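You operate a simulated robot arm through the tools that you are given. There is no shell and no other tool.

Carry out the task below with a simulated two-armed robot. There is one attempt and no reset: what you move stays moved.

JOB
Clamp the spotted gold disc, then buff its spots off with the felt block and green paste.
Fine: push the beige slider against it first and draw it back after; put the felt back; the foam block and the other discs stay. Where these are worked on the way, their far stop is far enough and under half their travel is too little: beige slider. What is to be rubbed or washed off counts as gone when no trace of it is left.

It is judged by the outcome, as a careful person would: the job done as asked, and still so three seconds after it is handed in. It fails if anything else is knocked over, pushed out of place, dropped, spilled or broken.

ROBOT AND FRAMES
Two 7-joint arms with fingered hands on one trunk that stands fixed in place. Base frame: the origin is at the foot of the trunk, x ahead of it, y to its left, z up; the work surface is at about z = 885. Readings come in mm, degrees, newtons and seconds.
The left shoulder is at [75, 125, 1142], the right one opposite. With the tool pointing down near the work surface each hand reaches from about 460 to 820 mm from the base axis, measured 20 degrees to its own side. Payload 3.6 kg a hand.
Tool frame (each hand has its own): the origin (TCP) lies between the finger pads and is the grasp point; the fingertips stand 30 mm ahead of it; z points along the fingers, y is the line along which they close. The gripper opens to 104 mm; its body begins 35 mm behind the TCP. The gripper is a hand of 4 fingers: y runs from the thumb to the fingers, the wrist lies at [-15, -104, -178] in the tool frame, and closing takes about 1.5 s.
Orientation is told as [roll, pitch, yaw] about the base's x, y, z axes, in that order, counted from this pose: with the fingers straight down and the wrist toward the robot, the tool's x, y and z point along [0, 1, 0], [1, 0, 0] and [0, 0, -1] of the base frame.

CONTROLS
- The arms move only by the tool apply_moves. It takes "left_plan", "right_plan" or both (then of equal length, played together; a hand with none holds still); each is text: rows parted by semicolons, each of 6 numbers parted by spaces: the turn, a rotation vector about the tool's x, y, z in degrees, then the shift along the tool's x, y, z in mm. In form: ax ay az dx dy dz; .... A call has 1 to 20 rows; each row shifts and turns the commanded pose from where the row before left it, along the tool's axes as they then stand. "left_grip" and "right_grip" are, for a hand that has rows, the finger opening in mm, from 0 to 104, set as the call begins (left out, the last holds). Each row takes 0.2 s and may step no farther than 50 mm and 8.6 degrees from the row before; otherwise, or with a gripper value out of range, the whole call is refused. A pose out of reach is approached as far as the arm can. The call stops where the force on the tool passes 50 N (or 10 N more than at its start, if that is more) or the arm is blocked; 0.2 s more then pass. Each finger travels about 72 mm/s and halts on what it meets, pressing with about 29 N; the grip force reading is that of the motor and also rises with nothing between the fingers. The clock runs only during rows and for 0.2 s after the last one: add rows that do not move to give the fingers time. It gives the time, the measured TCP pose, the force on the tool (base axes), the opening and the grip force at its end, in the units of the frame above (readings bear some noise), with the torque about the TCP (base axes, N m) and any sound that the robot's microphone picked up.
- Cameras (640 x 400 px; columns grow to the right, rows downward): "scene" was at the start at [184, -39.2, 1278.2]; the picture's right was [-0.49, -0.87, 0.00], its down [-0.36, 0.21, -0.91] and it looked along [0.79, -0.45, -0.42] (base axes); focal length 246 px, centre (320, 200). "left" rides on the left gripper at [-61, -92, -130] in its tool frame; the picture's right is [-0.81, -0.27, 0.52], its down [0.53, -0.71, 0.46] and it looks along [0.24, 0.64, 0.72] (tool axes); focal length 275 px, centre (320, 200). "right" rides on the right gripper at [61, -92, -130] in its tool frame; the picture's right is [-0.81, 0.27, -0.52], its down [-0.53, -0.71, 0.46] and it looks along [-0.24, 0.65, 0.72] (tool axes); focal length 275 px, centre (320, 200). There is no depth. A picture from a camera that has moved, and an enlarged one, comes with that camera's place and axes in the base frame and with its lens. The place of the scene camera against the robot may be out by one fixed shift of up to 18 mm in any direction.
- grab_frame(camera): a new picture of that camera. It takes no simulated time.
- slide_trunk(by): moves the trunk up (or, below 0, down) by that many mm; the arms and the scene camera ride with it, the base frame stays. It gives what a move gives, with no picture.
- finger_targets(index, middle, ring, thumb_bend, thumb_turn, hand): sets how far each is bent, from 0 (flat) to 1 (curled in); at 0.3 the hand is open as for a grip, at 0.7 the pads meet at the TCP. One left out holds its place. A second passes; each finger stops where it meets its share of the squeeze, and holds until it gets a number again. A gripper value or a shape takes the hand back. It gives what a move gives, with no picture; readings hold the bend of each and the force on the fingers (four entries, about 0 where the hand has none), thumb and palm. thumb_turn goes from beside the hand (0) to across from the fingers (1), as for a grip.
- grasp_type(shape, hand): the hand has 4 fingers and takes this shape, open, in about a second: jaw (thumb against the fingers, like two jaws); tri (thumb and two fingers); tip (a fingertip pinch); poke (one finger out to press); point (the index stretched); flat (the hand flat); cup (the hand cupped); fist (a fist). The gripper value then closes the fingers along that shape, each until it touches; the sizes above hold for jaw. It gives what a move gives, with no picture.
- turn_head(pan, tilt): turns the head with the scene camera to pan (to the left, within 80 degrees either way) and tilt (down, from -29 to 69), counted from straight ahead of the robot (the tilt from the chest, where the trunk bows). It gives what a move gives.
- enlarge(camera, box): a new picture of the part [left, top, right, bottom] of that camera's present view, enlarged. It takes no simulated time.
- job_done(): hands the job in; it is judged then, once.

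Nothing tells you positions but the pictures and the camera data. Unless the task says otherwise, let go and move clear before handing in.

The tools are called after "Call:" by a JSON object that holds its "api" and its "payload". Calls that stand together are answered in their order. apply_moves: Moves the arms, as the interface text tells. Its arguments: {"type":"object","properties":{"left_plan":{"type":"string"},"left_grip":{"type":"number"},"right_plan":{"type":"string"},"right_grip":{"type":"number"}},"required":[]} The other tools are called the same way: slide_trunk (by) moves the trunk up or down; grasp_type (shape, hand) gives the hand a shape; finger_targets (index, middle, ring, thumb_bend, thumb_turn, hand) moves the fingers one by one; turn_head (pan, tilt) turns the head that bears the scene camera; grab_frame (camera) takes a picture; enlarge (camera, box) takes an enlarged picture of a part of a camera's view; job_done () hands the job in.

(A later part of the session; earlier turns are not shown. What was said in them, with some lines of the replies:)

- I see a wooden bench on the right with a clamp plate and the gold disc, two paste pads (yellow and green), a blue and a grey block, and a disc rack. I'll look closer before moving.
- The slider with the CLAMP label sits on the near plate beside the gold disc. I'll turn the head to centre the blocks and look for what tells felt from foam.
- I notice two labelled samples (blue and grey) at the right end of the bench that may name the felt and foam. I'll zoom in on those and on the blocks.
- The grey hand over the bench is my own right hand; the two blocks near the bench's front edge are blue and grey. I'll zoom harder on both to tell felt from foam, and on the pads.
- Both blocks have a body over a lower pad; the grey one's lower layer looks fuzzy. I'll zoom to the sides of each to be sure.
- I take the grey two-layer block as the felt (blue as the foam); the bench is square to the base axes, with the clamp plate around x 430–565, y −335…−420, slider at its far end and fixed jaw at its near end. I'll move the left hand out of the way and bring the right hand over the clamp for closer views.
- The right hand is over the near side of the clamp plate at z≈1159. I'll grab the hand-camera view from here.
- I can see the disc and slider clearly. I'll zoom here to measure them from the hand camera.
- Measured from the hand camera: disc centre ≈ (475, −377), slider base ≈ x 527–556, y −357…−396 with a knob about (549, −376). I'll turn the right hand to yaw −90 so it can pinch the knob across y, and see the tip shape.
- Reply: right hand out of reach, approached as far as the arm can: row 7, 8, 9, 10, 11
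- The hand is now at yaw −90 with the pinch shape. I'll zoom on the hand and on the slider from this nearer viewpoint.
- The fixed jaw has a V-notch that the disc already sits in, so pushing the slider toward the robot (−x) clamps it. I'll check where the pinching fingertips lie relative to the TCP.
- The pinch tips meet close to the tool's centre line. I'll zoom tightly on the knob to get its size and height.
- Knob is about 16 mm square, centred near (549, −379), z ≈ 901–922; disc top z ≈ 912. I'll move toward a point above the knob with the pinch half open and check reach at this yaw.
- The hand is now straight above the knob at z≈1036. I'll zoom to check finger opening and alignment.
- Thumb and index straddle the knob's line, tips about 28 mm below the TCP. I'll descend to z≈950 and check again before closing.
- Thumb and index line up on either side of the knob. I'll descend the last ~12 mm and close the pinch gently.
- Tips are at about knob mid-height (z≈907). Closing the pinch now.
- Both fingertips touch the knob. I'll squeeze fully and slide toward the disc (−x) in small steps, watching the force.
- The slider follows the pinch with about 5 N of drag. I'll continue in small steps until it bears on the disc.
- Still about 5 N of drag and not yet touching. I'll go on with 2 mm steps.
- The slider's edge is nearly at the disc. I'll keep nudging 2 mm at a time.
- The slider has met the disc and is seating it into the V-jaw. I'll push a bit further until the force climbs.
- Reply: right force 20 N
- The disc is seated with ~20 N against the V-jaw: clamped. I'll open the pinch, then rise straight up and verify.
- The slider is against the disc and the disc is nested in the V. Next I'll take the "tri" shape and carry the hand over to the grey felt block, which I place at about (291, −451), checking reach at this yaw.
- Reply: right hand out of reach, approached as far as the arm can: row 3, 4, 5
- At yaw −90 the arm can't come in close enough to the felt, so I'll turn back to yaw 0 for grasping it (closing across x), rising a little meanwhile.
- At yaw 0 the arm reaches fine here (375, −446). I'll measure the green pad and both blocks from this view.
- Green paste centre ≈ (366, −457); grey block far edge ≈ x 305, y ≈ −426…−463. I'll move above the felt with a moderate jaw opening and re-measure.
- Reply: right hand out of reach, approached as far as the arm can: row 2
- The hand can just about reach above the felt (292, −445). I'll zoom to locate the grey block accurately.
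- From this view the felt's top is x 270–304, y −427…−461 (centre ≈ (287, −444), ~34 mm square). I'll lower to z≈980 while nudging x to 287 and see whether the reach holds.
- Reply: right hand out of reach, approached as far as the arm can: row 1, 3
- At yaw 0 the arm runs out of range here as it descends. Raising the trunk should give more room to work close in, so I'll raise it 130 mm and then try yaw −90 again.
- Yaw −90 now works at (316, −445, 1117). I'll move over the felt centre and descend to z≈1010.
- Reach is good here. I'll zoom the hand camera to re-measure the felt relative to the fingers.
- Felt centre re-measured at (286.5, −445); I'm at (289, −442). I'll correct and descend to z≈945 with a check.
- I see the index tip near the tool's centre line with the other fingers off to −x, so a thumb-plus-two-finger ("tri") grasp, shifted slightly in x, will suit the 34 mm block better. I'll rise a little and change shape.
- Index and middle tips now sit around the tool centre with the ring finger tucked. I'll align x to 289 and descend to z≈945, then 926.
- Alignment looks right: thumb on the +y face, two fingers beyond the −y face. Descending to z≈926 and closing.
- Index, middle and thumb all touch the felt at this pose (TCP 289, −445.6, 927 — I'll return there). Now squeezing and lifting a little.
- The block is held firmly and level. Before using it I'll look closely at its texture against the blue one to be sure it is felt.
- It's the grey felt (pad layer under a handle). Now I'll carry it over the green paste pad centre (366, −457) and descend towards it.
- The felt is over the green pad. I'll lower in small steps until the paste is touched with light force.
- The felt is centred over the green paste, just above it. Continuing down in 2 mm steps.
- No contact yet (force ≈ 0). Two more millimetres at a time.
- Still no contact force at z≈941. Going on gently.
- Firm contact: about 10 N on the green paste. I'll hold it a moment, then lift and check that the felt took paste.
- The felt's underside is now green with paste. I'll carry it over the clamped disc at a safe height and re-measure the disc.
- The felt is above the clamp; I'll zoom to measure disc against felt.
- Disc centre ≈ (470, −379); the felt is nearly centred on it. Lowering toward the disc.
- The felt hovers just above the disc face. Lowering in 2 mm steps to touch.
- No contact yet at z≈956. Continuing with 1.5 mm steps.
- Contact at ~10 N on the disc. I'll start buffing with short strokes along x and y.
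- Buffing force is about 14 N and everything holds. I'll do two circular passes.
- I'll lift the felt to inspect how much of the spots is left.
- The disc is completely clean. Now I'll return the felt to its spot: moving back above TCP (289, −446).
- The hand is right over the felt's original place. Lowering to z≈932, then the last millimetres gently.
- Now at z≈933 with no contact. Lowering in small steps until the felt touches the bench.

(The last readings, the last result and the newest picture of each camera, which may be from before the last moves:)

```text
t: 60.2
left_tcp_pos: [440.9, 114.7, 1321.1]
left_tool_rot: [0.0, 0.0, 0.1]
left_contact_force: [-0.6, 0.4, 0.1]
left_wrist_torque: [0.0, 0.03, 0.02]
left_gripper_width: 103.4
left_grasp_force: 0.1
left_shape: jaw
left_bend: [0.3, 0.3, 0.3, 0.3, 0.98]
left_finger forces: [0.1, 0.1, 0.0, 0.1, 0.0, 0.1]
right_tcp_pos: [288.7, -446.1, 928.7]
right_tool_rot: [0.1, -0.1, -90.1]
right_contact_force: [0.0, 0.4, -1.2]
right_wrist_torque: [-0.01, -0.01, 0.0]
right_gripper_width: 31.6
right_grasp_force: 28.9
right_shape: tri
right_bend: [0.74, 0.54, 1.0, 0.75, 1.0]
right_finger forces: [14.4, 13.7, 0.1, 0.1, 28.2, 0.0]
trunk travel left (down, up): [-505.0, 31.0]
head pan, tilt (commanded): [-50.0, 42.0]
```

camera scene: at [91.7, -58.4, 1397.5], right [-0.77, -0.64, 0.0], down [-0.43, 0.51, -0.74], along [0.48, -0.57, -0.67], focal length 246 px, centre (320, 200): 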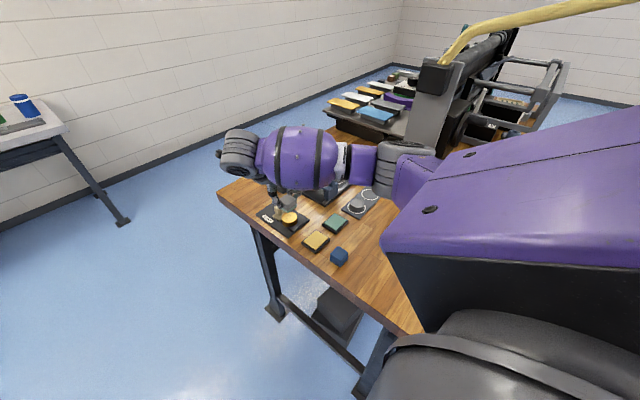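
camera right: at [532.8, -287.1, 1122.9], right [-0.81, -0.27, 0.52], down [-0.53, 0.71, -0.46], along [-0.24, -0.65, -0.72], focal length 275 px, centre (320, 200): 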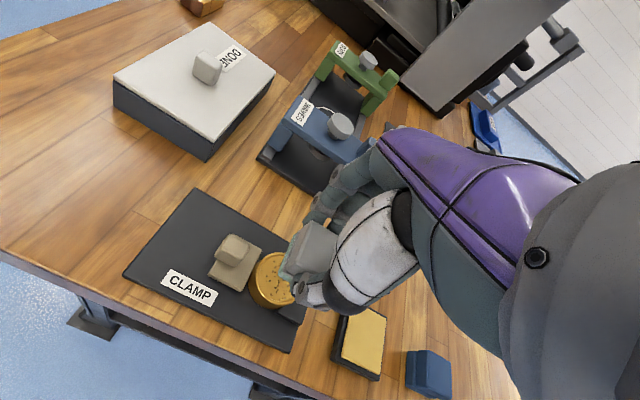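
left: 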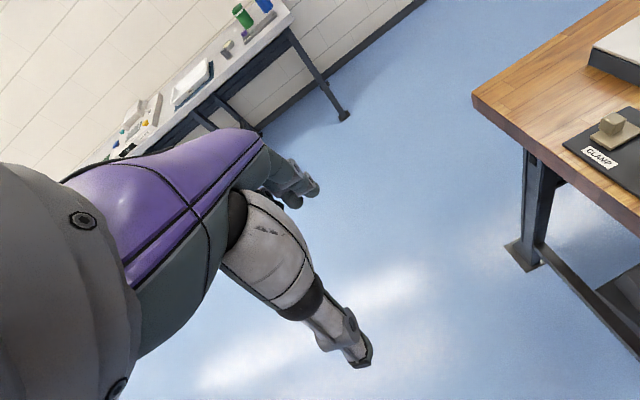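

Call:
{"api": "apply_moves", "payload": {"right_plan": "0 0 0 0 0 1.2; 0 0 0 0 0 1.2; 0 0 0 0 0 0"}}

```text
t: 61.0
left_tcp_pos: [442.0, 115.1, 1319.8]
left_tool_rot: [0.0, 0.0, 0.1]
left_contact_force: [-0.1, -0.5, 0.6]
left_wrist_torque: [0.01, 0.0, -0.02]
left_gripper_width: 104.0
left_grasp_force: 0.1
left_shape: jaw
left_bend: [0.3, 0.3, 0.3, 0.3, 0.98]
left_finger forces: [0.0, 0.0, 0.1, 0.0, 0.0, 0.1]
right_tcp_pos: [288.7, -446.4, 926.5]
right_tool_rot: [0.2, 0.0, -90.0]
right_contact_force: [-0.4, 0.7, -0.8]
right_wrist_torque: [0.0, -0.01, -0.02]
right_gripper_width: 31.5
right_grasp_force: 28.9
right_shape: tri
right_bend: [0.74, 0.54, 1.0, 0.75, 1.0]
right_finger forces: [14.4, 13.7, 0.0, 0.1, 28.0, 0.0]
trunk travel left (down, up): [-505.0, 31.0]
head pan, tilt (commanded): [-50.0, 42.0]
```

Call:
{"api": "apply_moves", "payload": {"right_plan": "0 0 0 0 0 0.8; 0 0 0 0 0 0.8; 0 0 0 0 0 0"}}

Call:
{"api": "enlarge", "payload": {"camera": "scene", "box": [335, 205, 375, 245]}}

```text
t: 61.8
left_tcp_pos: [440.9, 117.4, 1321.3]
left_tool_rot: [-0.2, 0.0, 0.0]
left_contact_force: [-0.3, -0.3, -0.1]
left_wrist_torque: [-0.01, 0.0, 0.0]
left_gripper_width: 103.7
left_grasp_force: 0.0
left_shape: jaw
left_bend: [0.3, 0.3, 0.3, 0.3, 0.98]
left_finger forces: [0.0, 0.0, 0.1, 0.0, 0.0, 0.0]
right_tcp_pos: [289.1, -445.6, 924.9]
right_tool_rot: [0.1, 0.0, -90.0]
right_contact_force: [-0.3, 0.0, 3.3]
right_wrist_torque: [-0.04, -0.02, 0.0]
right_gripper_width: 31.3
right_grasp_force: 29.4
right_shape: tri
right_bend: [0.74, 0.54, 1.0, 0.75, 1.0]
right_finger forces: [14.4, 13.8, 0.0, 0.0, 28.5, 0.1]
trunk travel left (down, up): [-505.0, 31.0]
head pan, tilt (commanded): [-50.0, 42.0]
```

```text
10.00 times, centred on (355, 225) of scene
camera zoom: at [92.2, -57.6, 1397.6], right [-0.77, -0.64, 0.0], down [-0.43, 0.51, -0.74], along [0.48, -0.57, -0.67], focal length 2464 px, centre (-30, -50)
```

zoom: 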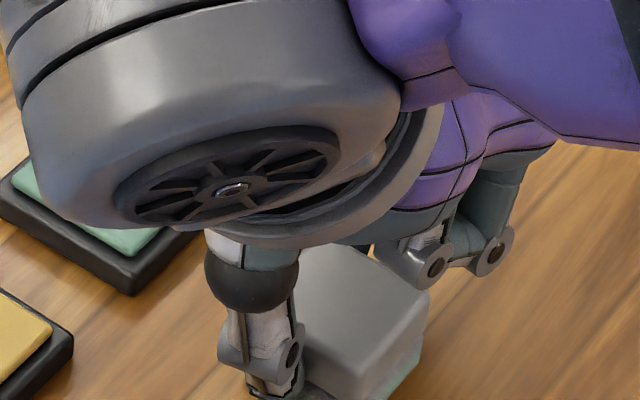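

The felt rests on the bench (3 N). Opening the fingers and rising straight up.

Call:
{"api": "apply_moves", "payload": {"right_plan": "0 0 0 0 0 0; 0 0 0 0 0 0; 0 0 0 0 0 0; 0 0 0 0 0 0; 0 0 0 0 0 0; 0 0 0 0 0 0", "right_grip": 58}}

Call:
{"api": "apply_moves", "payload": {"right_plan": "0 0 0 0 0 -15; 0 0 0 0 0 -30; 0 0 0 0 0 -40; 0 0 0 0 0 0"}}

Call:
{"api": "enlarge", "payload": {"camera": "scene", "box": [300, 180, 390, 270]}}

Call:
{"api": "grab_frame", "payload": {"camera": "right"}}

```text
t: 63.2
left_tcp_pos: [442.0, 115.2, 1319.4]
left_tool_rot: [0.0, 0.0, 0.1]
left_contact_force: [-0.6, 0.1, -0.2]
left_wrist_torque: [-0.01, 0.02, -0.01]
left_gripper_width: 103.8
left_grasp_force: 0.1
left_shape: jaw
left_bend: [0.3, 0.3, 0.3, 0.3, 0.98]
left_finger forces: [0.1, 0.0, 0.1, 0.1, 0.0, 0.0]
right_tcp_pos: [288.0, -445.1, 924.6]
right_tool_rot: [0.1, 0.0, -90.0]
right_contact_force: [-0.7, 0.4, -0.3]
right_wrist_torque: [0.0, -0.02, -0.02]
right_gripper_width: 57.6
right_grasp_force: 0.1
right_shape: tri
right_bend: [0.74, 0.42, 0.99, 0.67, 1.0]
right_finger forces: [0.0, 0.0, 0.0, 0.0, 0.0, 0.1]
trunk travel left (down, up): [-505.0, 31.0]
head pan, tilt (commanded): [-50.0, 42.0]
```

```text
t: 64.2
left_tcp_pos: [441.4, 115.5, 1319.3]
left_tool_rot: [0.0, -0.1, 0.1]
left_contact_force: [0.1, -0.7, 0.0]
left_wrist_torque: [0.0, -0.01, 0.01]
left_gripper_width: 103.7
left_grasp_force: 0.1
left_shape: jaw
left_bend: [0.3, 0.3, 0.3, 0.3, 0.98]
left_finger forces: [0.0, 0.1, 0.0, 0.1, 0.0, 0.0]
right_tcp_pos: [289.0, -444.4, 1009.2]
right_tool_rot: [0.0, 0.0, -90.0]
right_contact_force: [-0.2, -0.1, -0.6]
right_wrist_torque: [-0.02, -0.01, 0.0]
right_gripper_width: 57.8
right_grasp_force: 0.0
right_shape: tri
right_bend: [0.74, 0.42, 0.99, 0.67, 1.0]
right_finger forces: [0.1, 0.0, 0.0, 0.0, 0.0, 0.0]
trunk travel left (down, up): [-505.0, 31.0]
head pan, tilt (commanded): [-50.0, 42.0]
```

```text
4.44 times, centred on (345, 225) of scene
camera zoom: at [92.6, -58.2, 1397.4], right [-0.77, -0.64, 0.0], down [-0.43, 0.51, -0.74], along [0.48, -0.57, -0.67], focal length 1095 px, centre (209, 89)
```

zoom: 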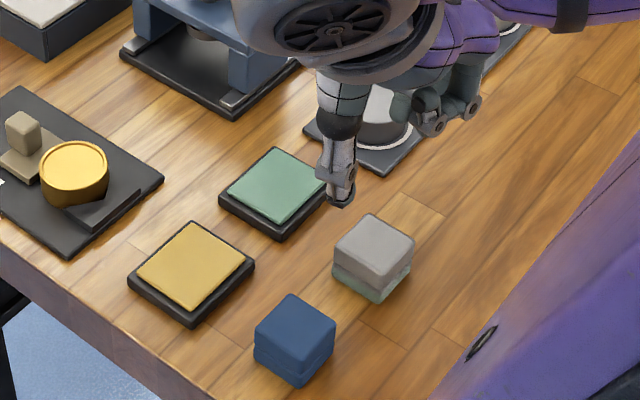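

```text
taken
camera right: at [351.8, -353.9, 1140.4], right [-0.81, -0.28, 0.52], down [-0.53, 0.71, -0.46], along [-0.24, -0.64, -0.72], focal length 275 px, centre (320, 200)
```

right: 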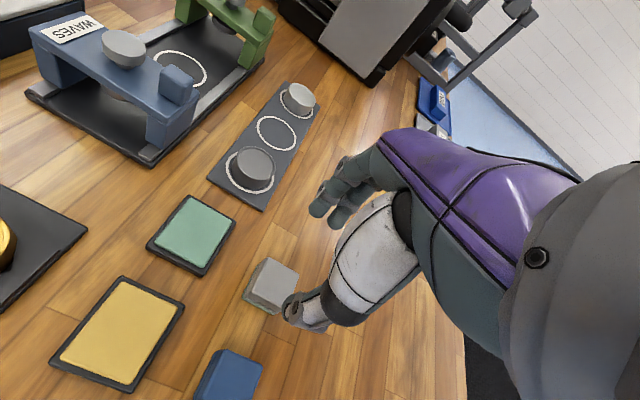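

The felt is back exactly where it stood, and the pads and blue block are unmoved. Now I'll go back to the slider with the pinch shape to draw it back.

Call:
{"api": "apply_moves", "payload": {"right_plan": "0 0 0 0 0 -20; 0 0 0 44.2 -12.9 0; 0 0 0 44.2 -12.9 0; 0 0 0 44.2 -12.9 0; 0 0 0 44.2 -12.9 0; 0 0 0 44.2 -12.9 0; 0 0 0 0 0 0"}}

Call:
{"api": "grasp_type", "payload": {"shape": "tip", "hand": "right"}}

Call:
{"api": "apply_moves", "payload": {"right_plan": "0 0 0 0 0 0; 0 0 0 0 0 0; 0 0 0 0 0 0; 0 0 0 0 0 0", "right_grip": 50}}

Call:
{"api": "enlarge", "payload": {"camera": "right", "box": [180, 170, 400, 380]}}

Call:
{"api": "enlarge", "payload": {"camera": "scene", "box": [240, 160, 330, 240]}}

```text
t: 65.8
left_tcp_pos: [440.9, 115.7, 1322.0]
left_tool_rot: [0.0, 0.0, 0.1]
left_contact_force: [0.3, -0.4, 0.3]
left_wrist_torque: [-0.02, -0.02, 0.0]
left_gripper_width: 103.7
left_grasp_force: 0.0
left_shape: jaw
left_bend: [0.3, 0.3, 0.3, 0.3, 0.98]
left_finger forces: [0.0, 0.0, 0.0, 0.0, 0.0, 0.1]
right_tcp_pos: [509.2, -381.3, 1030.4]
right_tool_rot: [0.1, 0.0, -90.0]
right_contact_force: [-0.6, -0.4, -0.4]
right_wrist_torque: [0.0, -0.01, -0.03]
right_gripper_width: 57.9
right_grasp_force: 0.1
right_shape: tri
right_bend: [0.74, 0.42, 0.99, 0.67, 1.0]
right_finger forces: [0.0, 0.0, 0.0, 0.0, 0.1, 0.1]
trunk travel left (down, up): [-505.0, 31.0]
head pan, tilt (commanded): [-50.0, 42.0]
```

```text
t: 66.7
left_tcp_pos: [441.7, 115.3, 1320.4]
left_tool_rot: [0.0, 0.0, 0.1]
left_contact_force: [0.3, -0.1, 0.2]
left_wrist_torque: [-0.01, 0.0, 0.03]
left_gripper_width: 103.8
left_grasp_force: 0.1
left_shape: jaw
left_bend: [0.3, 0.3, 0.3, 0.3, 0.98]
left_finger forces: [0.0, 0.0, 0.0, 0.0, 0.0, 0.0]
right_tcp_pos: [509.0, -380.8, 1029.2]
right_tool_rot: [0.1, 0.0, -90.0]
right_contact_force: [1.0, -0.6, 0.7]
right_wrist_torque: [0.03, -0.03, 0.02]
right_gripper_width: 104.1
right_grasp_force: 0.0
right_shape: tip
right_bend: [0.3, 0.98, 0.99, 0.3, 0.98]
right_finger forces: [0.0, 0.0, 0.0, 0.0, 0.0, 0.1]
trunk travel left (down, up): [-505.0, 31.0]
head pan, tilt (commanded): [-50.0, 42.0]
```

```text
t: 67.7
left_tcp_pos: [442.8, 115.5, 1320.5]
left_tool_rot: [0.1, 0.0, 0.1]
left_contact_force: [-0.5, 0.0, 0.0]
left_wrist_torque: [-0.01, -0.03, 0.0]
left_gripper_width: 103.5
left_grasp_force: 0.0
left_shape: jaw
left_bend: [0.3, 0.3, 0.3, 0.3, 0.98]
left_finger forces: [0.0, 0.0, 0.0, 0.0, 0.1, 0.1]
right_tcp_pos: [509.2, -380.5, 1031.5]
right_tool_rot: [0.2, 0.0, -90.0]
right_contact_force: [0.4, 0.4, -0.5]
right_wrist_torque: [-0.02, -0.02, -0.01]
right_gripper_width: 50.5
right_grasp_force: 0.1
right_shape: tip
right_bend: [0.73, 0.98, 0.99, 0.7, 1.0]
right_finger forces: [0.0, 0.0, 0.1, 0.1, 0.0, 0.0]
trunk travel left (down, up): [-505.0, 31.0]
head pan, tilt (commanded): [-50.0, 42.0]
```

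```text
1.90 times, centred on (290, 275) of right
camera zoom: at [571.6, -289.6, 1161.0], right [-0.81, -0.27, 0.52], down [-0.53, 0.71, -0.46], along [-0.24, -0.65, -0.72], focal length 524 px, centre (377, 57)
```

zoom: 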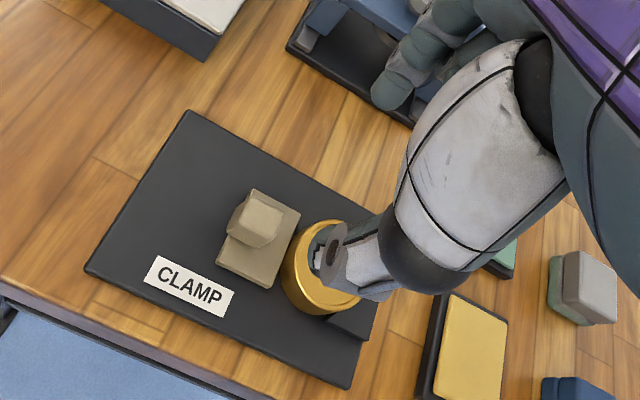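

```text
5.00 times, centred on (285, 200) of scene
camera zoom: at [92.4, -57.9, 1397.5], right [-0.77, -0.64, 0.0], down [-0.43, 0.51, -0.74], along [0.48, -0.57, -0.67], focal length 1232 px, centre (495, 200)
```

zoom: 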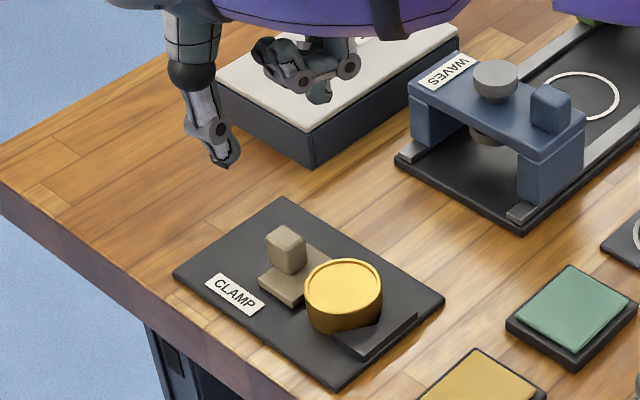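

I'll check the knob's x position precisely before descending.

Call:
{"api": "enlarge", "payload": {"camera": "right", "box": [225, 260, 295, 330]}}

```text
5.71 times, centred on (260, 295) of right
camera zoom: at [571.6, -289.6, 1161.0], right [-0.81, -0.27, 0.52], down [-0.53, 0.71, -0.46], along [-0.24, -0.65, -0.72], focal length 1573 px, centre (663, -343)
```

zoom: 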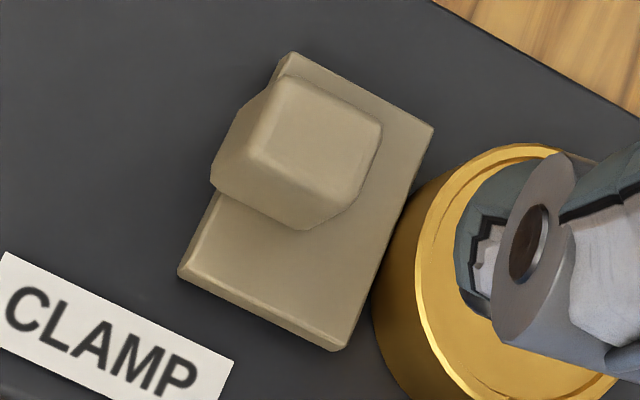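

Slider base now spans x ≈ 493.5–523, so the knob is at x ≈ 517. I'll align there and descend.

Call:
{"api": "apply_moves", "payload": {"right_plan": "0 0 0 7.5 0 0; 0 0 0 0 0 30; 0 0 0 0 0 30; 0 0 0 0 0 20; 0 0 0 0 0 0"}}

Call:
{"api": "enlarge", "payload": {"camera": "right", "box": [220, 170, 400, 350]}}

Call:
{"api": "enlarge", "payload": {"camera": "scene", "box": [255, 175, 315, 235]}}

```text
t: 68.9
left_tcp_pos: [441.7, 114.8, 1320.4]
left_tool_rot: [0.0, 0.1, 0.1]
left_contact_force: [0.1, 0.9, 0.6]
left_wrist_torque: [-0.01, -0.05, 0.0]
left_gripper_width: 103.7
left_grasp_force: 0.1
left_shape: jaw
left_bend: [0.3, 0.3, 0.3, 0.3, 0.98]
left_finger forces: [0.1, 0.0, 0.0, 0.0, 0.0, 0.0]
right_tcp_pos: [517.7, -382.1, 949.2]
right_tool_rot: [0.0, 0.0, -90.0]
right_contact_force: [0.7, 0.2, 0.1]
right_wrist_torque: [0.01, 0.01, 0.02]
right_gripper_width: 50.5
right_grasp_force: 0.0
right_shape: tip
right_bend: [0.73, 0.98, 0.99, 0.7, 1.0]
right_finger forces: [0.1, 0.0, 0.0, 0.1, 0.0, 0.0]
trunk travel left (down, up): [-505.0, 31.0]
head pan, tilt (commanded): [-50.0, 42.0]
```

```text
2.22 times, centred on (310, 260) of right
camera zoom: at [579.1, -290.2, 1080.4], right [-0.81, -0.28, 0.52], down [-0.53, 0.71, -0.46], along [-0.24, -0.65, -0.72], focal length 612 px, centre (342, 67)
```

zoom: 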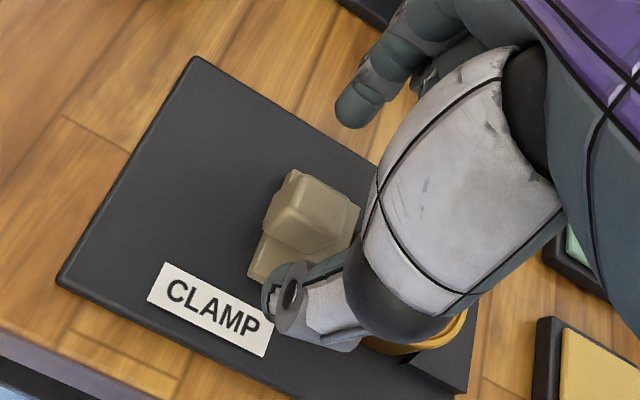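

```text
6.67 times, centred on (285, 205) of scene
camera zoom: at [92.3, -57.9, 1397.5], right [-0.77, -0.64, 0.0], down [-0.43, 0.51, -0.74], along [0.48, -0.57, -0.67], focal length 1643 px, centre (553, 167)
```

zoom: 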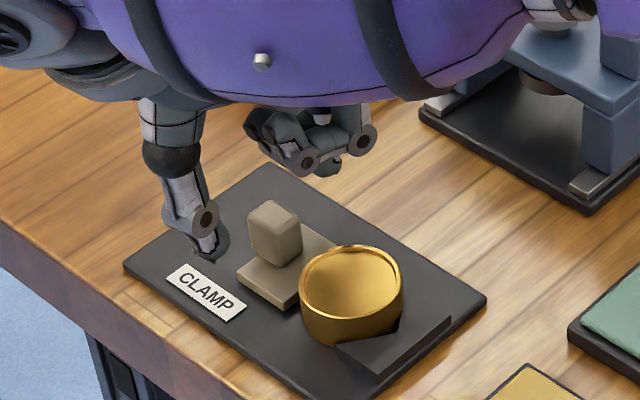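

Thumb and index straddle the knob. Descending the last 12 mm and closing the pinch.

Call:
{"api": "apply_moves", "payload": {"right_plan": "0 0 0 0 -1 6; 0 0 0 0 -1 6; 0 0 0 0 0 0"}}

Call:
{"api": "apply_moves", "payload": {"right_plan": "0 0 0 0 0 0; 0 0 0 0 0 0; 0 0 0 0 0 0; 0 0 0 0 0 0; 0 0 0 0 0 0; 0 0 0 0 0 0", "right_grip": 0}}

Call:
{"api": "enlarge", "payload": {"camera": "scene", "box": [255, 175, 315, 235]}}

```text
t: 69.7
left_tcp_pos: [441.3, 115.5, 1319.2]
left_tool_rot: [0.0, 0.0, 0.1]
left_contact_force: [0.0, -0.2, 0.2]
left_wrist_torque: [-0.01, 0.01, 0.02]
left_gripper_width: 103.8
left_grasp_force: 0.1
left_shape: jaw
left_bend: [0.3, 0.3, 0.3, 0.3, 0.98]
left_finger forces: [0.1, 0.1, 0.0, 0.0, 0.0, 0.0]
right_tcp_pos: [516.5, -379.9, 936.7]
right_tool_rot: [0.1, 0.0, -90.1]
right_contact_force: [0.8, -0.2, 0.4]
right_wrist_torque: [0.0, 0.02, 0.0]
right_gripper_width: 50.7
right_grasp_force: 0.0
right_shape: tip
right_bend: [0.73, 0.98, 0.99, 0.7, 1.0]
right_finger forces: [0.1, 0.0, 0.1, 0.0, 0.1, 0.0]
trunk travel left (down, up): [-505.0, 31.0]
head pan, tilt (commanded): [-50.0, 42.0]
```

```text
t: 71.1
left_tcp_pos: [441.1, 115.0, 1320.7]
left_tool_rot: [0.0, 0.1, 0.1]
left_contact_force: [0.1, -1.0, -0.2]
left_wrist_torque: [0.04, 0.0, 0.0]
left_gripper_width: 103.7
left_grasp_force: 0.1
left_shape: jaw
left_bend: [0.3, 0.3, 0.3, 0.3, 0.98]
left_finger forces: [0.0, 0.0, 0.0, 0.0, 0.0, 0.0]
right_tcp_pos: [516.7, -378.7, 938.0]
right_tool_rot: [-0.1, 0.0, -89.9]
right_contact_force: [-0.5, -0.6, -2.2]
right_wrist_torque: [-0.06, 0.04, 0.0]
right_gripper_width: 10.5
right_grasp_force: 29.3
right_shape: tip
right_bend: [0.71, 1.0, 1.0, 0.73, 1.0]
right_finger forces: [25.8, 0.0, 0.0, 0.0, 25.8, 0.0]
trunk travel left (down, up): [-505.0, 31.0]
head pan, tilt (commanded): [-50.0, 42.0]
```

```text
6.67 times, centred on (285, 205) of scene
camera zoom: at [92.5, -58.1, 1397.5], right [-0.77, -0.64, 0.0], down [-0.43, 0.51, -0.74], along [0.48, -0.57, -0.67], focal length 1643 px, centre (553, 167)
```

zoom: 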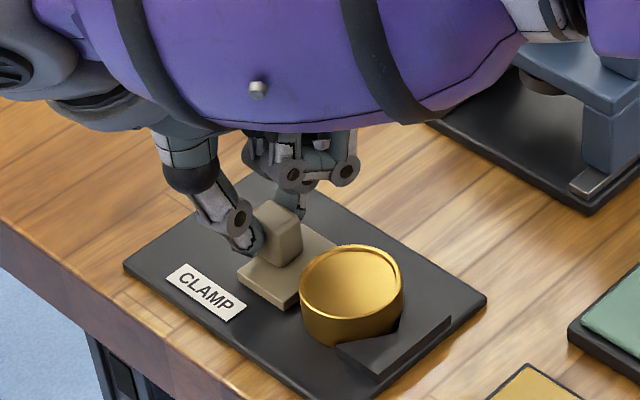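

The knob is gripped with ~26 N on each side. Drawing the slider back (+x) in steps.

Call:
{"api": "apply_moves", "payload": {"right_plan": "0 0 0 4 0 0; 0 0 0 5 0 0; 0 0 0 5 0 0; 0 0 0 5 0 0; 0 0 0 5 0 0; 0 0 0 0 0 0"}}

Call:
{"api": "enlarge", "payload": {"camera": "scene", "box": [255, 175, 315, 235]}}

```text
t: 72.5
left_tcp_pos: [441.8, 115.6, 1320.1]
left_tool_rot: [0.0, 0.1, 0.1]
left_contact_force: [-0.5, -0.1, 0.1]
left_wrist_torque: [-0.04, -0.01, -0.03]
left_gripper_width: 103.6
left_grasp_force: 0.1
left_shape: jaw
left_bend: [0.3, 0.3, 0.3, 0.3, 0.98]
left_finger forces: [0.0, 0.0, 0.1, 0.1, 0.0, 0.1]
right_tcp_pos: [540.4, -378.2, 937.5]
right_tool_rot: [0.1, 0.0, -89.9]
right_contact_force: [-4.1, -2.0, -3.0]
right_wrist_torque: [-0.05, 0.09, -0.11]
right_gripper_width: 10.2
right_grasp_force: 29.0
right_shape: tip
right_bend: [0.71, 1.0, 1.0, 0.73, 1.0]
right_finger forces: [26.8, 0.1, 0.1, 0.0, 25.3, 0.0]
trunk travel left (down, up): [-505.0, 31.0]
head pan, tilt (commanded): [-50.0, 42.0]
```

```text
6.67 times, centred on (285, 205) of scene
camera zoom: at [92.0, -58.3, 1397.5], right [-0.77, -0.64, 0.0], down [-0.43, 0.51, -0.74], along [0.48, -0.57, -0.67], focal length 1643 px, centre (553, 167)
```

zoom: 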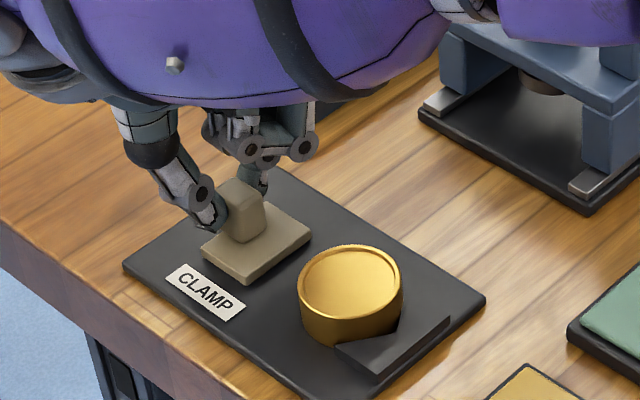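

The slider comes back with 4–5 N of drag and the disc stays put. I'll draw it the rest of the way, watching for its stop.

Call:
{"api": "apply_moves", "payload": {"right_plan": "0 0 0 4 0 0; 0 0 0 4 0 0; 0 0 0 3 0 0; 0 0 0 0 0 0"}}

Call:
{"api": "enlarge", "payload": {"camera": "scene", "box": [255, 175, 315, 235]}}

```text
t: 73.5
left_tcp_pos: [442.5, 113.8, 1320.9]
left_tool_rot: [0.0, 0.0, 0.0]
left_contact_force: [0.2, 0.9, 0.6]
left_wrist_torque: [-0.01, -0.02, 0.02]
left_gripper_width: 103.6
left_grasp_force: 0.1
left_shape: jaw
left_bend: [0.3, 0.3, 0.3, 0.3, 0.98]
left_finger forces: [0.0, 0.0, 0.1, 0.0, 0.0, 0.0]
right_tcp_pos: [551.2, -380.0, 937.8]
right_tool_rot: [0.0, 0.1, -90.0]
right_contact_force: [-7.0, 0.0, -4.1]
right_wrist_torque: [-0.06, 0.11, -0.08]
right_gripper_width: 10.1
right_grasp_force: 29.4
right_shape: tip
right_bend: [0.71, 1.0, 1.0, 0.73, 1.0]
right_finger forces: [25.9, 0.0, 0.0, 0.0, 26.0, 0.0]
trunk travel left (down, up): [-505.0, 31.0]
head pan, tilt (commanded): [-50.0, 42.0]
```

```text
6.67 times, centred on (285, 205) of scene
camera zoom: at [91.9, -58.1, 1397.5], right [-0.77, -0.64, 0.0], down [-0.43, 0.51, -0.74], along [0.48, -0.57, -0.67], focal length 1643 px, centre (553, 167)
```

zoom: 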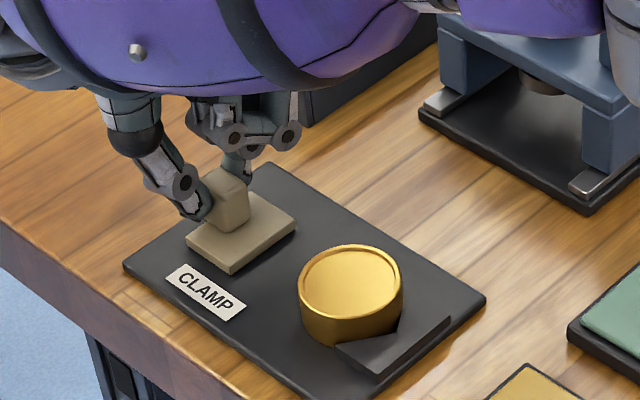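

Force is starting to rise near the original position. A few more millimetres to make sure it is at its back stop.

Call:
{"api": "apply_moves", "payload": {"right_plan": "0 0 0 2 0 0; 0 0 0 2 0 0; 0 0 0 0 0 0"}}

Call:
{"api": "enlarge", "payload": {"camera": "scene", "box": [255, 175, 315, 235]}}

```text
t: 74.3
left_tcp_pos: [440.7, 115.4, 1321.1]
left_tool_rot: [0.0, -0.1, 0.0]
left_contact_force: [0.2, 0.3, 0.0]
left_wrist_torque: [0.0, -0.04, -0.02]
left_gripper_width: 103.7
left_grasp_force: 0.1
left_shape: jaw
left_bend: [0.3, 0.3, 0.3, 0.3, 0.98]
left_finger forces: [0.0, 0.0, 0.0, 0.0, 0.1, 0.0]
right_tcp_pos: [554.2, -379.5, 938.1]
right_tool_rot: [-0.1, 0.0, -90.0]
right_contact_force: [-16.5, 1.8, -4.7]
right_wrist_torque: [-0.03, 0.34, -0.17]
right_gripper_width: 10.4
right_grasp_force: 28.9
right_shape: tip
right_bend: [0.71, 1.0, 1.0, 0.73, 1.0]
right_finger forces: [24.8, 0.1, 0.0, 0.1, 26.7, 0.0]
trunk travel left (down, up): [-505.0, 31.0]
head pan, tilt (commanded): [-50.0, 42.0]
```

```text
6.67 times, centred on (285, 205) of scene
camera zoom: at [90.7, -57.9, 1397.6], right [-0.77, -0.64, 0.0], down [-0.43, 0.51, -0.74], along [0.48, -0.57, -0.67], focal length 1643 px, centre (553, 167)
```

zoom: 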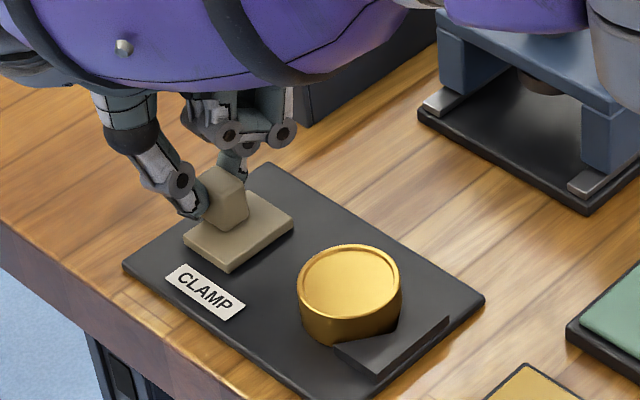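

It's at its back stop (16 N). Relaxing, opening the pinch, and rising clear.

Call:
{"api": "apply_moves", "payload": {"right_plan": "0 0 0 -1.5 0 0; 0 0 0 0 0 0; 0 0 0 0 0 0; 0 0 0 0 0 0; 0 0 0 0 0 0; 0 0 0 0 0 0", "right_grip": 50}}

Call:
{"api": "apply_moves", "payload": {"right_plan": "0 0 0 0 0 -15; 0 0 0 0 0 -30; 0 0 0 0 0 -40; 0 0 0 0 0 -40; 0 0 0 0 0 0"}}

Call:
{"api": "grab_frame", "payload": {"camera": "scene"}}

Call:
{"api": "grab_frame", "payload": {"camera": "right"}}

Call:
{"api": "enlarge", "payload": {"camera": "scene", "box": [245, 175, 365, 275]}}

```text
t: 75.7
left_tcp_pos: [441.8, 115.6, 1319.8]
left_tool_rot: [0.0, 0.0, 0.2]
left_contact_force: [0.1, -0.3, -0.5]
left_wrist_torque: [0.02, 0.02, 0.0]
left_gripper_width: 103.8
left_grasp_force: 0.0
left_shape: jaw
left_bend: [0.3, 0.3, 0.3, 0.3, 0.98]
left_finger forces: [0.0, 0.1, 0.0, 0.0, 0.0, 0.0]
right_tcp_pos: [555.0, -379.0, 938.2]
right_tool_rot: [0.2, 0.1, -90.1]
right_contact_force: [0.1, -0.1, -0.8]
right_wrist_torque: [0.0, -0.02, -0.01]
right_gripper_width: 49.5
right_grasp_force: 0.0
right_shape: tip
right_bend: [0.73, 0.98, 0.99, 0.71, 1.0]
right_finger forces: [0.1, 0.0, 0.0, 0.1, 0.0, 0.0]
trunk travel left (down, up): [-505.0, 31.0]
head pan, tilt (commanded): [-50.0, 42.0]
```

```text
t: 76.9
left_tcp_pos: [442.9, 114.9, 1320.5]
left_tool_rot: [0.0, 0.0, 0.0]
left_contact_force: [-0.6, -0.4, -0.7]
left_wrist_torque: [-0.03, 0.02, -0.01]
left_gripper_width: 103.8
left_grasp_force: 0.0
left_shape: jaw
left_bend: [0.3, 0.3, 0.3, 0.3, 0.98]
left_finger forces: [0.1, 0.1, 0.0, 0.0, 0.0, 0.1]
right_tcp_pos: [553.7, -379.6, 1062.3]
right_tool_rot: [0.0, 0.0, -90.0]
right_contact_force: [0.5, -0.3, -0.8]
right_wrist_torque: [0.01, 0.03, 0.01]
right_gripper_width: 49.7
right_grasp_force: 0.0
right_shape: tip
right_bend: [0.73, 0.98, 0.99, 0.71, 1.0]
right_finger forces: [0.0, 0.1, 0.0, 0.0, 0.0, 0.1]
trunk travel left (down, up): [-505.0, 31.0]
head pan, tilt (commanded): [-50.0, 42.0]
```

```text
taken
camera scene: at [92.7, -58.1, 1397.4], right [-0.77, -0.64, 0.0], down [-0.43, 0.51, -0.74], along [0.48, -0.57, -0.67], focal length 246 px, centre (320, 200)
```

scene: 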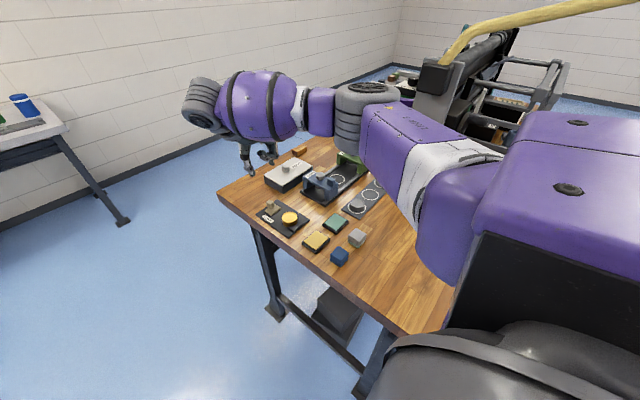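

```text
taken
camera right: at [616.0, -287.9, 1193.1], right [-0.81, -0.28, 0.52], down [-0.53, 0.71, -0.46], along [-0.24, -0.64, -0.72], focal length 275 px, centre (320, 200)
```

right: 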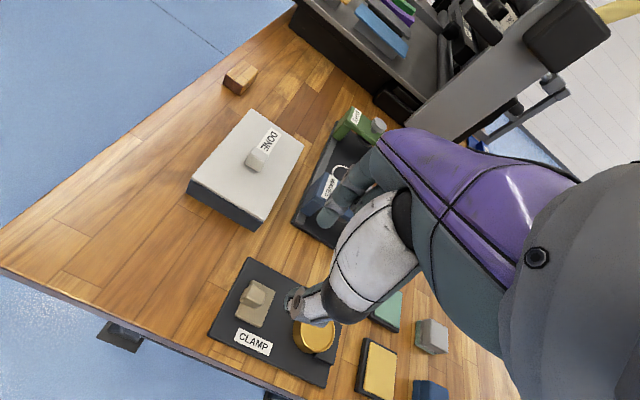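

```text
4.00 times, centred on (305, 225) of scene
camera zoom: at [92.7, -58.1, 1397.4], right [-0.77, -0.64, 0.0], down [-0.43, 0.51, -0.74], along [0.48, -0.57, -0.67], focal length 986 px, centre (380, 100)
```

zoom: 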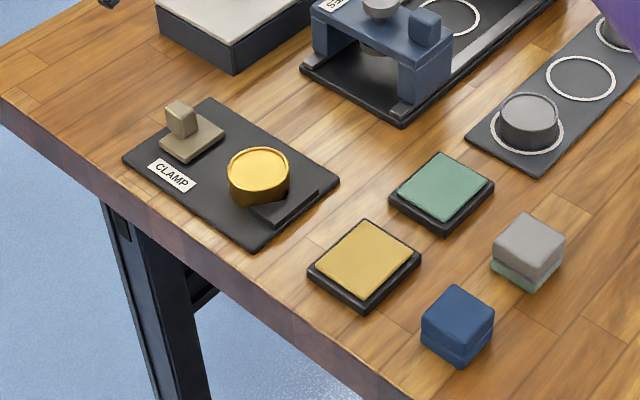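

Slider is home, felt is back, everything stands in place. I'll take a last very close look at the disc face for traces of spots or paste.

Call:
{"api": "enlarge", "payload": {"camera": "scene", "box": [278, 206, 302, 230]}}

Call:
{"api": "enlarge", "payload": {"camera": "scene", "box": [282, 209, 299, 224]}}

Call:
{"api": "enlarge", "payload": {"camera": "right", "box": [285, 310, 345, 360]}}

```text
16.00 times, centred on (290, 218) of scene
camera zoom: at [92.7, -58.1, 1397.4], right [-0.77, -0.64, 0.0], down [-0.43, 0.51, -0.74], along [0.48, -0.57, -0.67], focal length 3943 px, centre (800, -88)
```

zoom: 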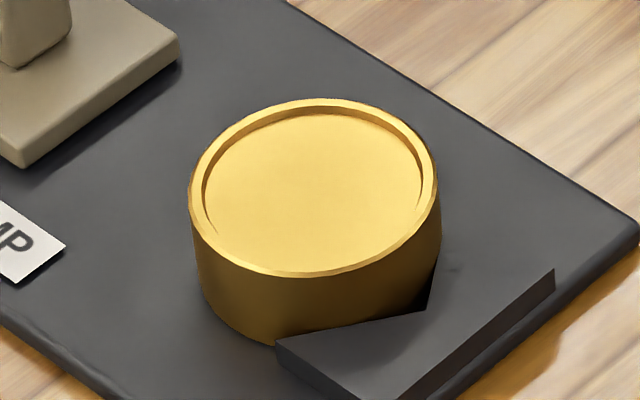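

```text
16.00 times, centred on (290, 216) of scene
camera zoom: at [92.7, -58.1, 1397.4], right [-0.77, -0.64, 0.0], down [-0.43, 0.51, -0.74], along [0.48, -0.57, -0.67], focal length 3943 px, centre (792, -64)
```

zoom: 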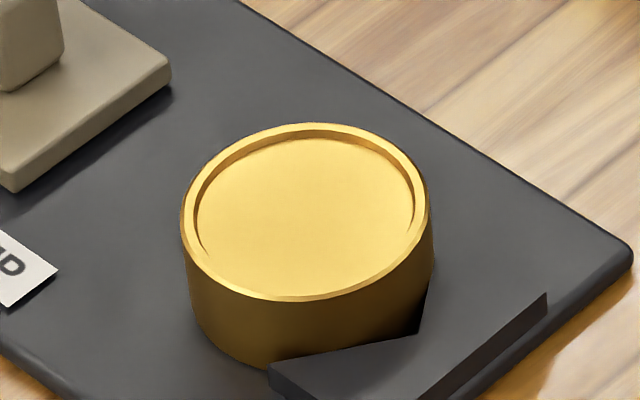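

```text
8.00 times, centred on (315, 335) of right
camera zoom: at [616.0, -287.9, 1193.1], right [-0.81, -0.28, 0.52], down [-0.53, 0.71, -0.46], along [-0.24, -0.64, -0.72], focal length 2202 px, centre (360, -880)
```

zoom: 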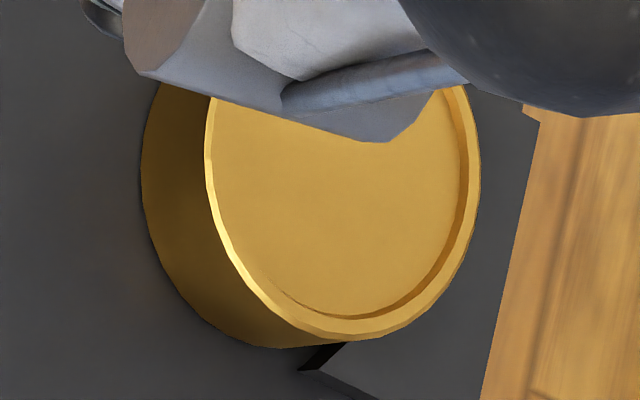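

The disc face is spotless with no paste on it, the slider is at its home stop, the felt is back and nothing else has moved. I'll rise a bit further clear and hand in.

Call:
{"api": "apply_moves", "payload": {"right_plan": "0 0 0 0 0 -30; 0 0 0 0 0 -20; 0 0 0 0 0 0"}}

Call:
{"api": "grab_frame", "payload": {"camera": "scene"}}

```text
t: 77.7
left_tcp_pos: [442.1, 115.9, 1320.8]
left_tool_rot: [0.0, 0.0, 0.1]
left_contact_force: [0.7, 0.0, -0.1]
left_wrist_torque: [-0.01, -0.01, -0.01]
left_gripper_width: 103.7
left_grasp_force: 0.1
left_shape: jaw
left_bend: [0.3, 0.3, 0.3, 0.3, 0.98]
left_finger forces: [0.0, 0.1, 0.0, 0.0, 0.0, 0.0]
right_tcp_pos: [554.1, -379.3, 1112.1]
right_tool_rot: [0.1, 0.0, -90.0]
right_contact_force: [0.4, -0.2, -0.1]
right_wrist_torque: [0.01, -0.01, -0.01]
right_gripper_width: 49.6
right_grasp_force: 0.0
right_shape: tip
right_bend: [0.73, 0.98, 0.99, 0.71, 1.0]
right_finger forces: [0.1, 0.0, 0.1, 0.0, 0.0, 0.0]
trunk travel left (down, up): [-505.0, 31.0]
head pan, tilt (commanded): [-50.0, 42.0]
```

```text
taken
camera scene: at [92.4, -57.9, 1397.5], right [-0.77, -0.64, 0.0], down [-0.43, 0.51, -0.74], along [0.48, -0.57, -0.67], focal length 246 px, centre (320, 200)
```

scene: 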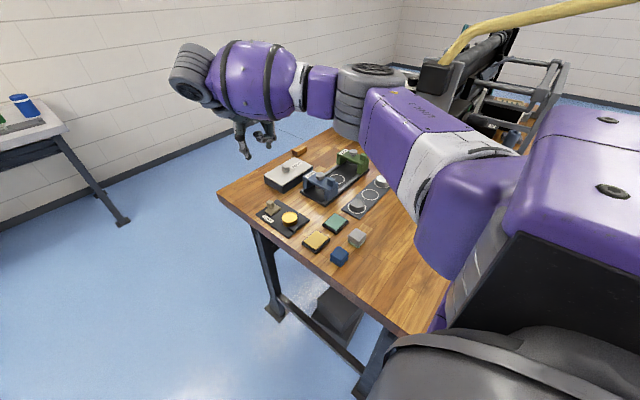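

The bench is in order and both hands are clear of it, so I'm handing the job in.

Call:
{"api": "job_done", "payload": {}}

```text
The job is handed in.
```

The gold disc's spots are gone, and I've handed the job in. In the last close-up the disc face was clean, with no spots and no paste left on it.

- **Clamping:** I pushed the beige slider toward the disc until the disc sat firmly in the V-shaped jaw. Afterwards I drew it back to its stop.
- **Buffing:** I pressed the felt onto the green paste pad, then rubbed the disc with short strokes and two circular passes.
- **Felt:** I took the grey block to be the felt and the blue one to be the foam. Nothing labelled them, but the grey block picked up the paste and cleaned the disc. It is back where it stood, with green paste still on its underside.
- **Everything else:** I didn't touch the blue block or the other discs. The final views showed nothing knocked over or out of place.
- **Disc position:** Clamping moved the gold disc about 5 mm further into the jaw, and it is still there.
- **Trunk:** I raised it 130 mm to reach the felt and left it raised.
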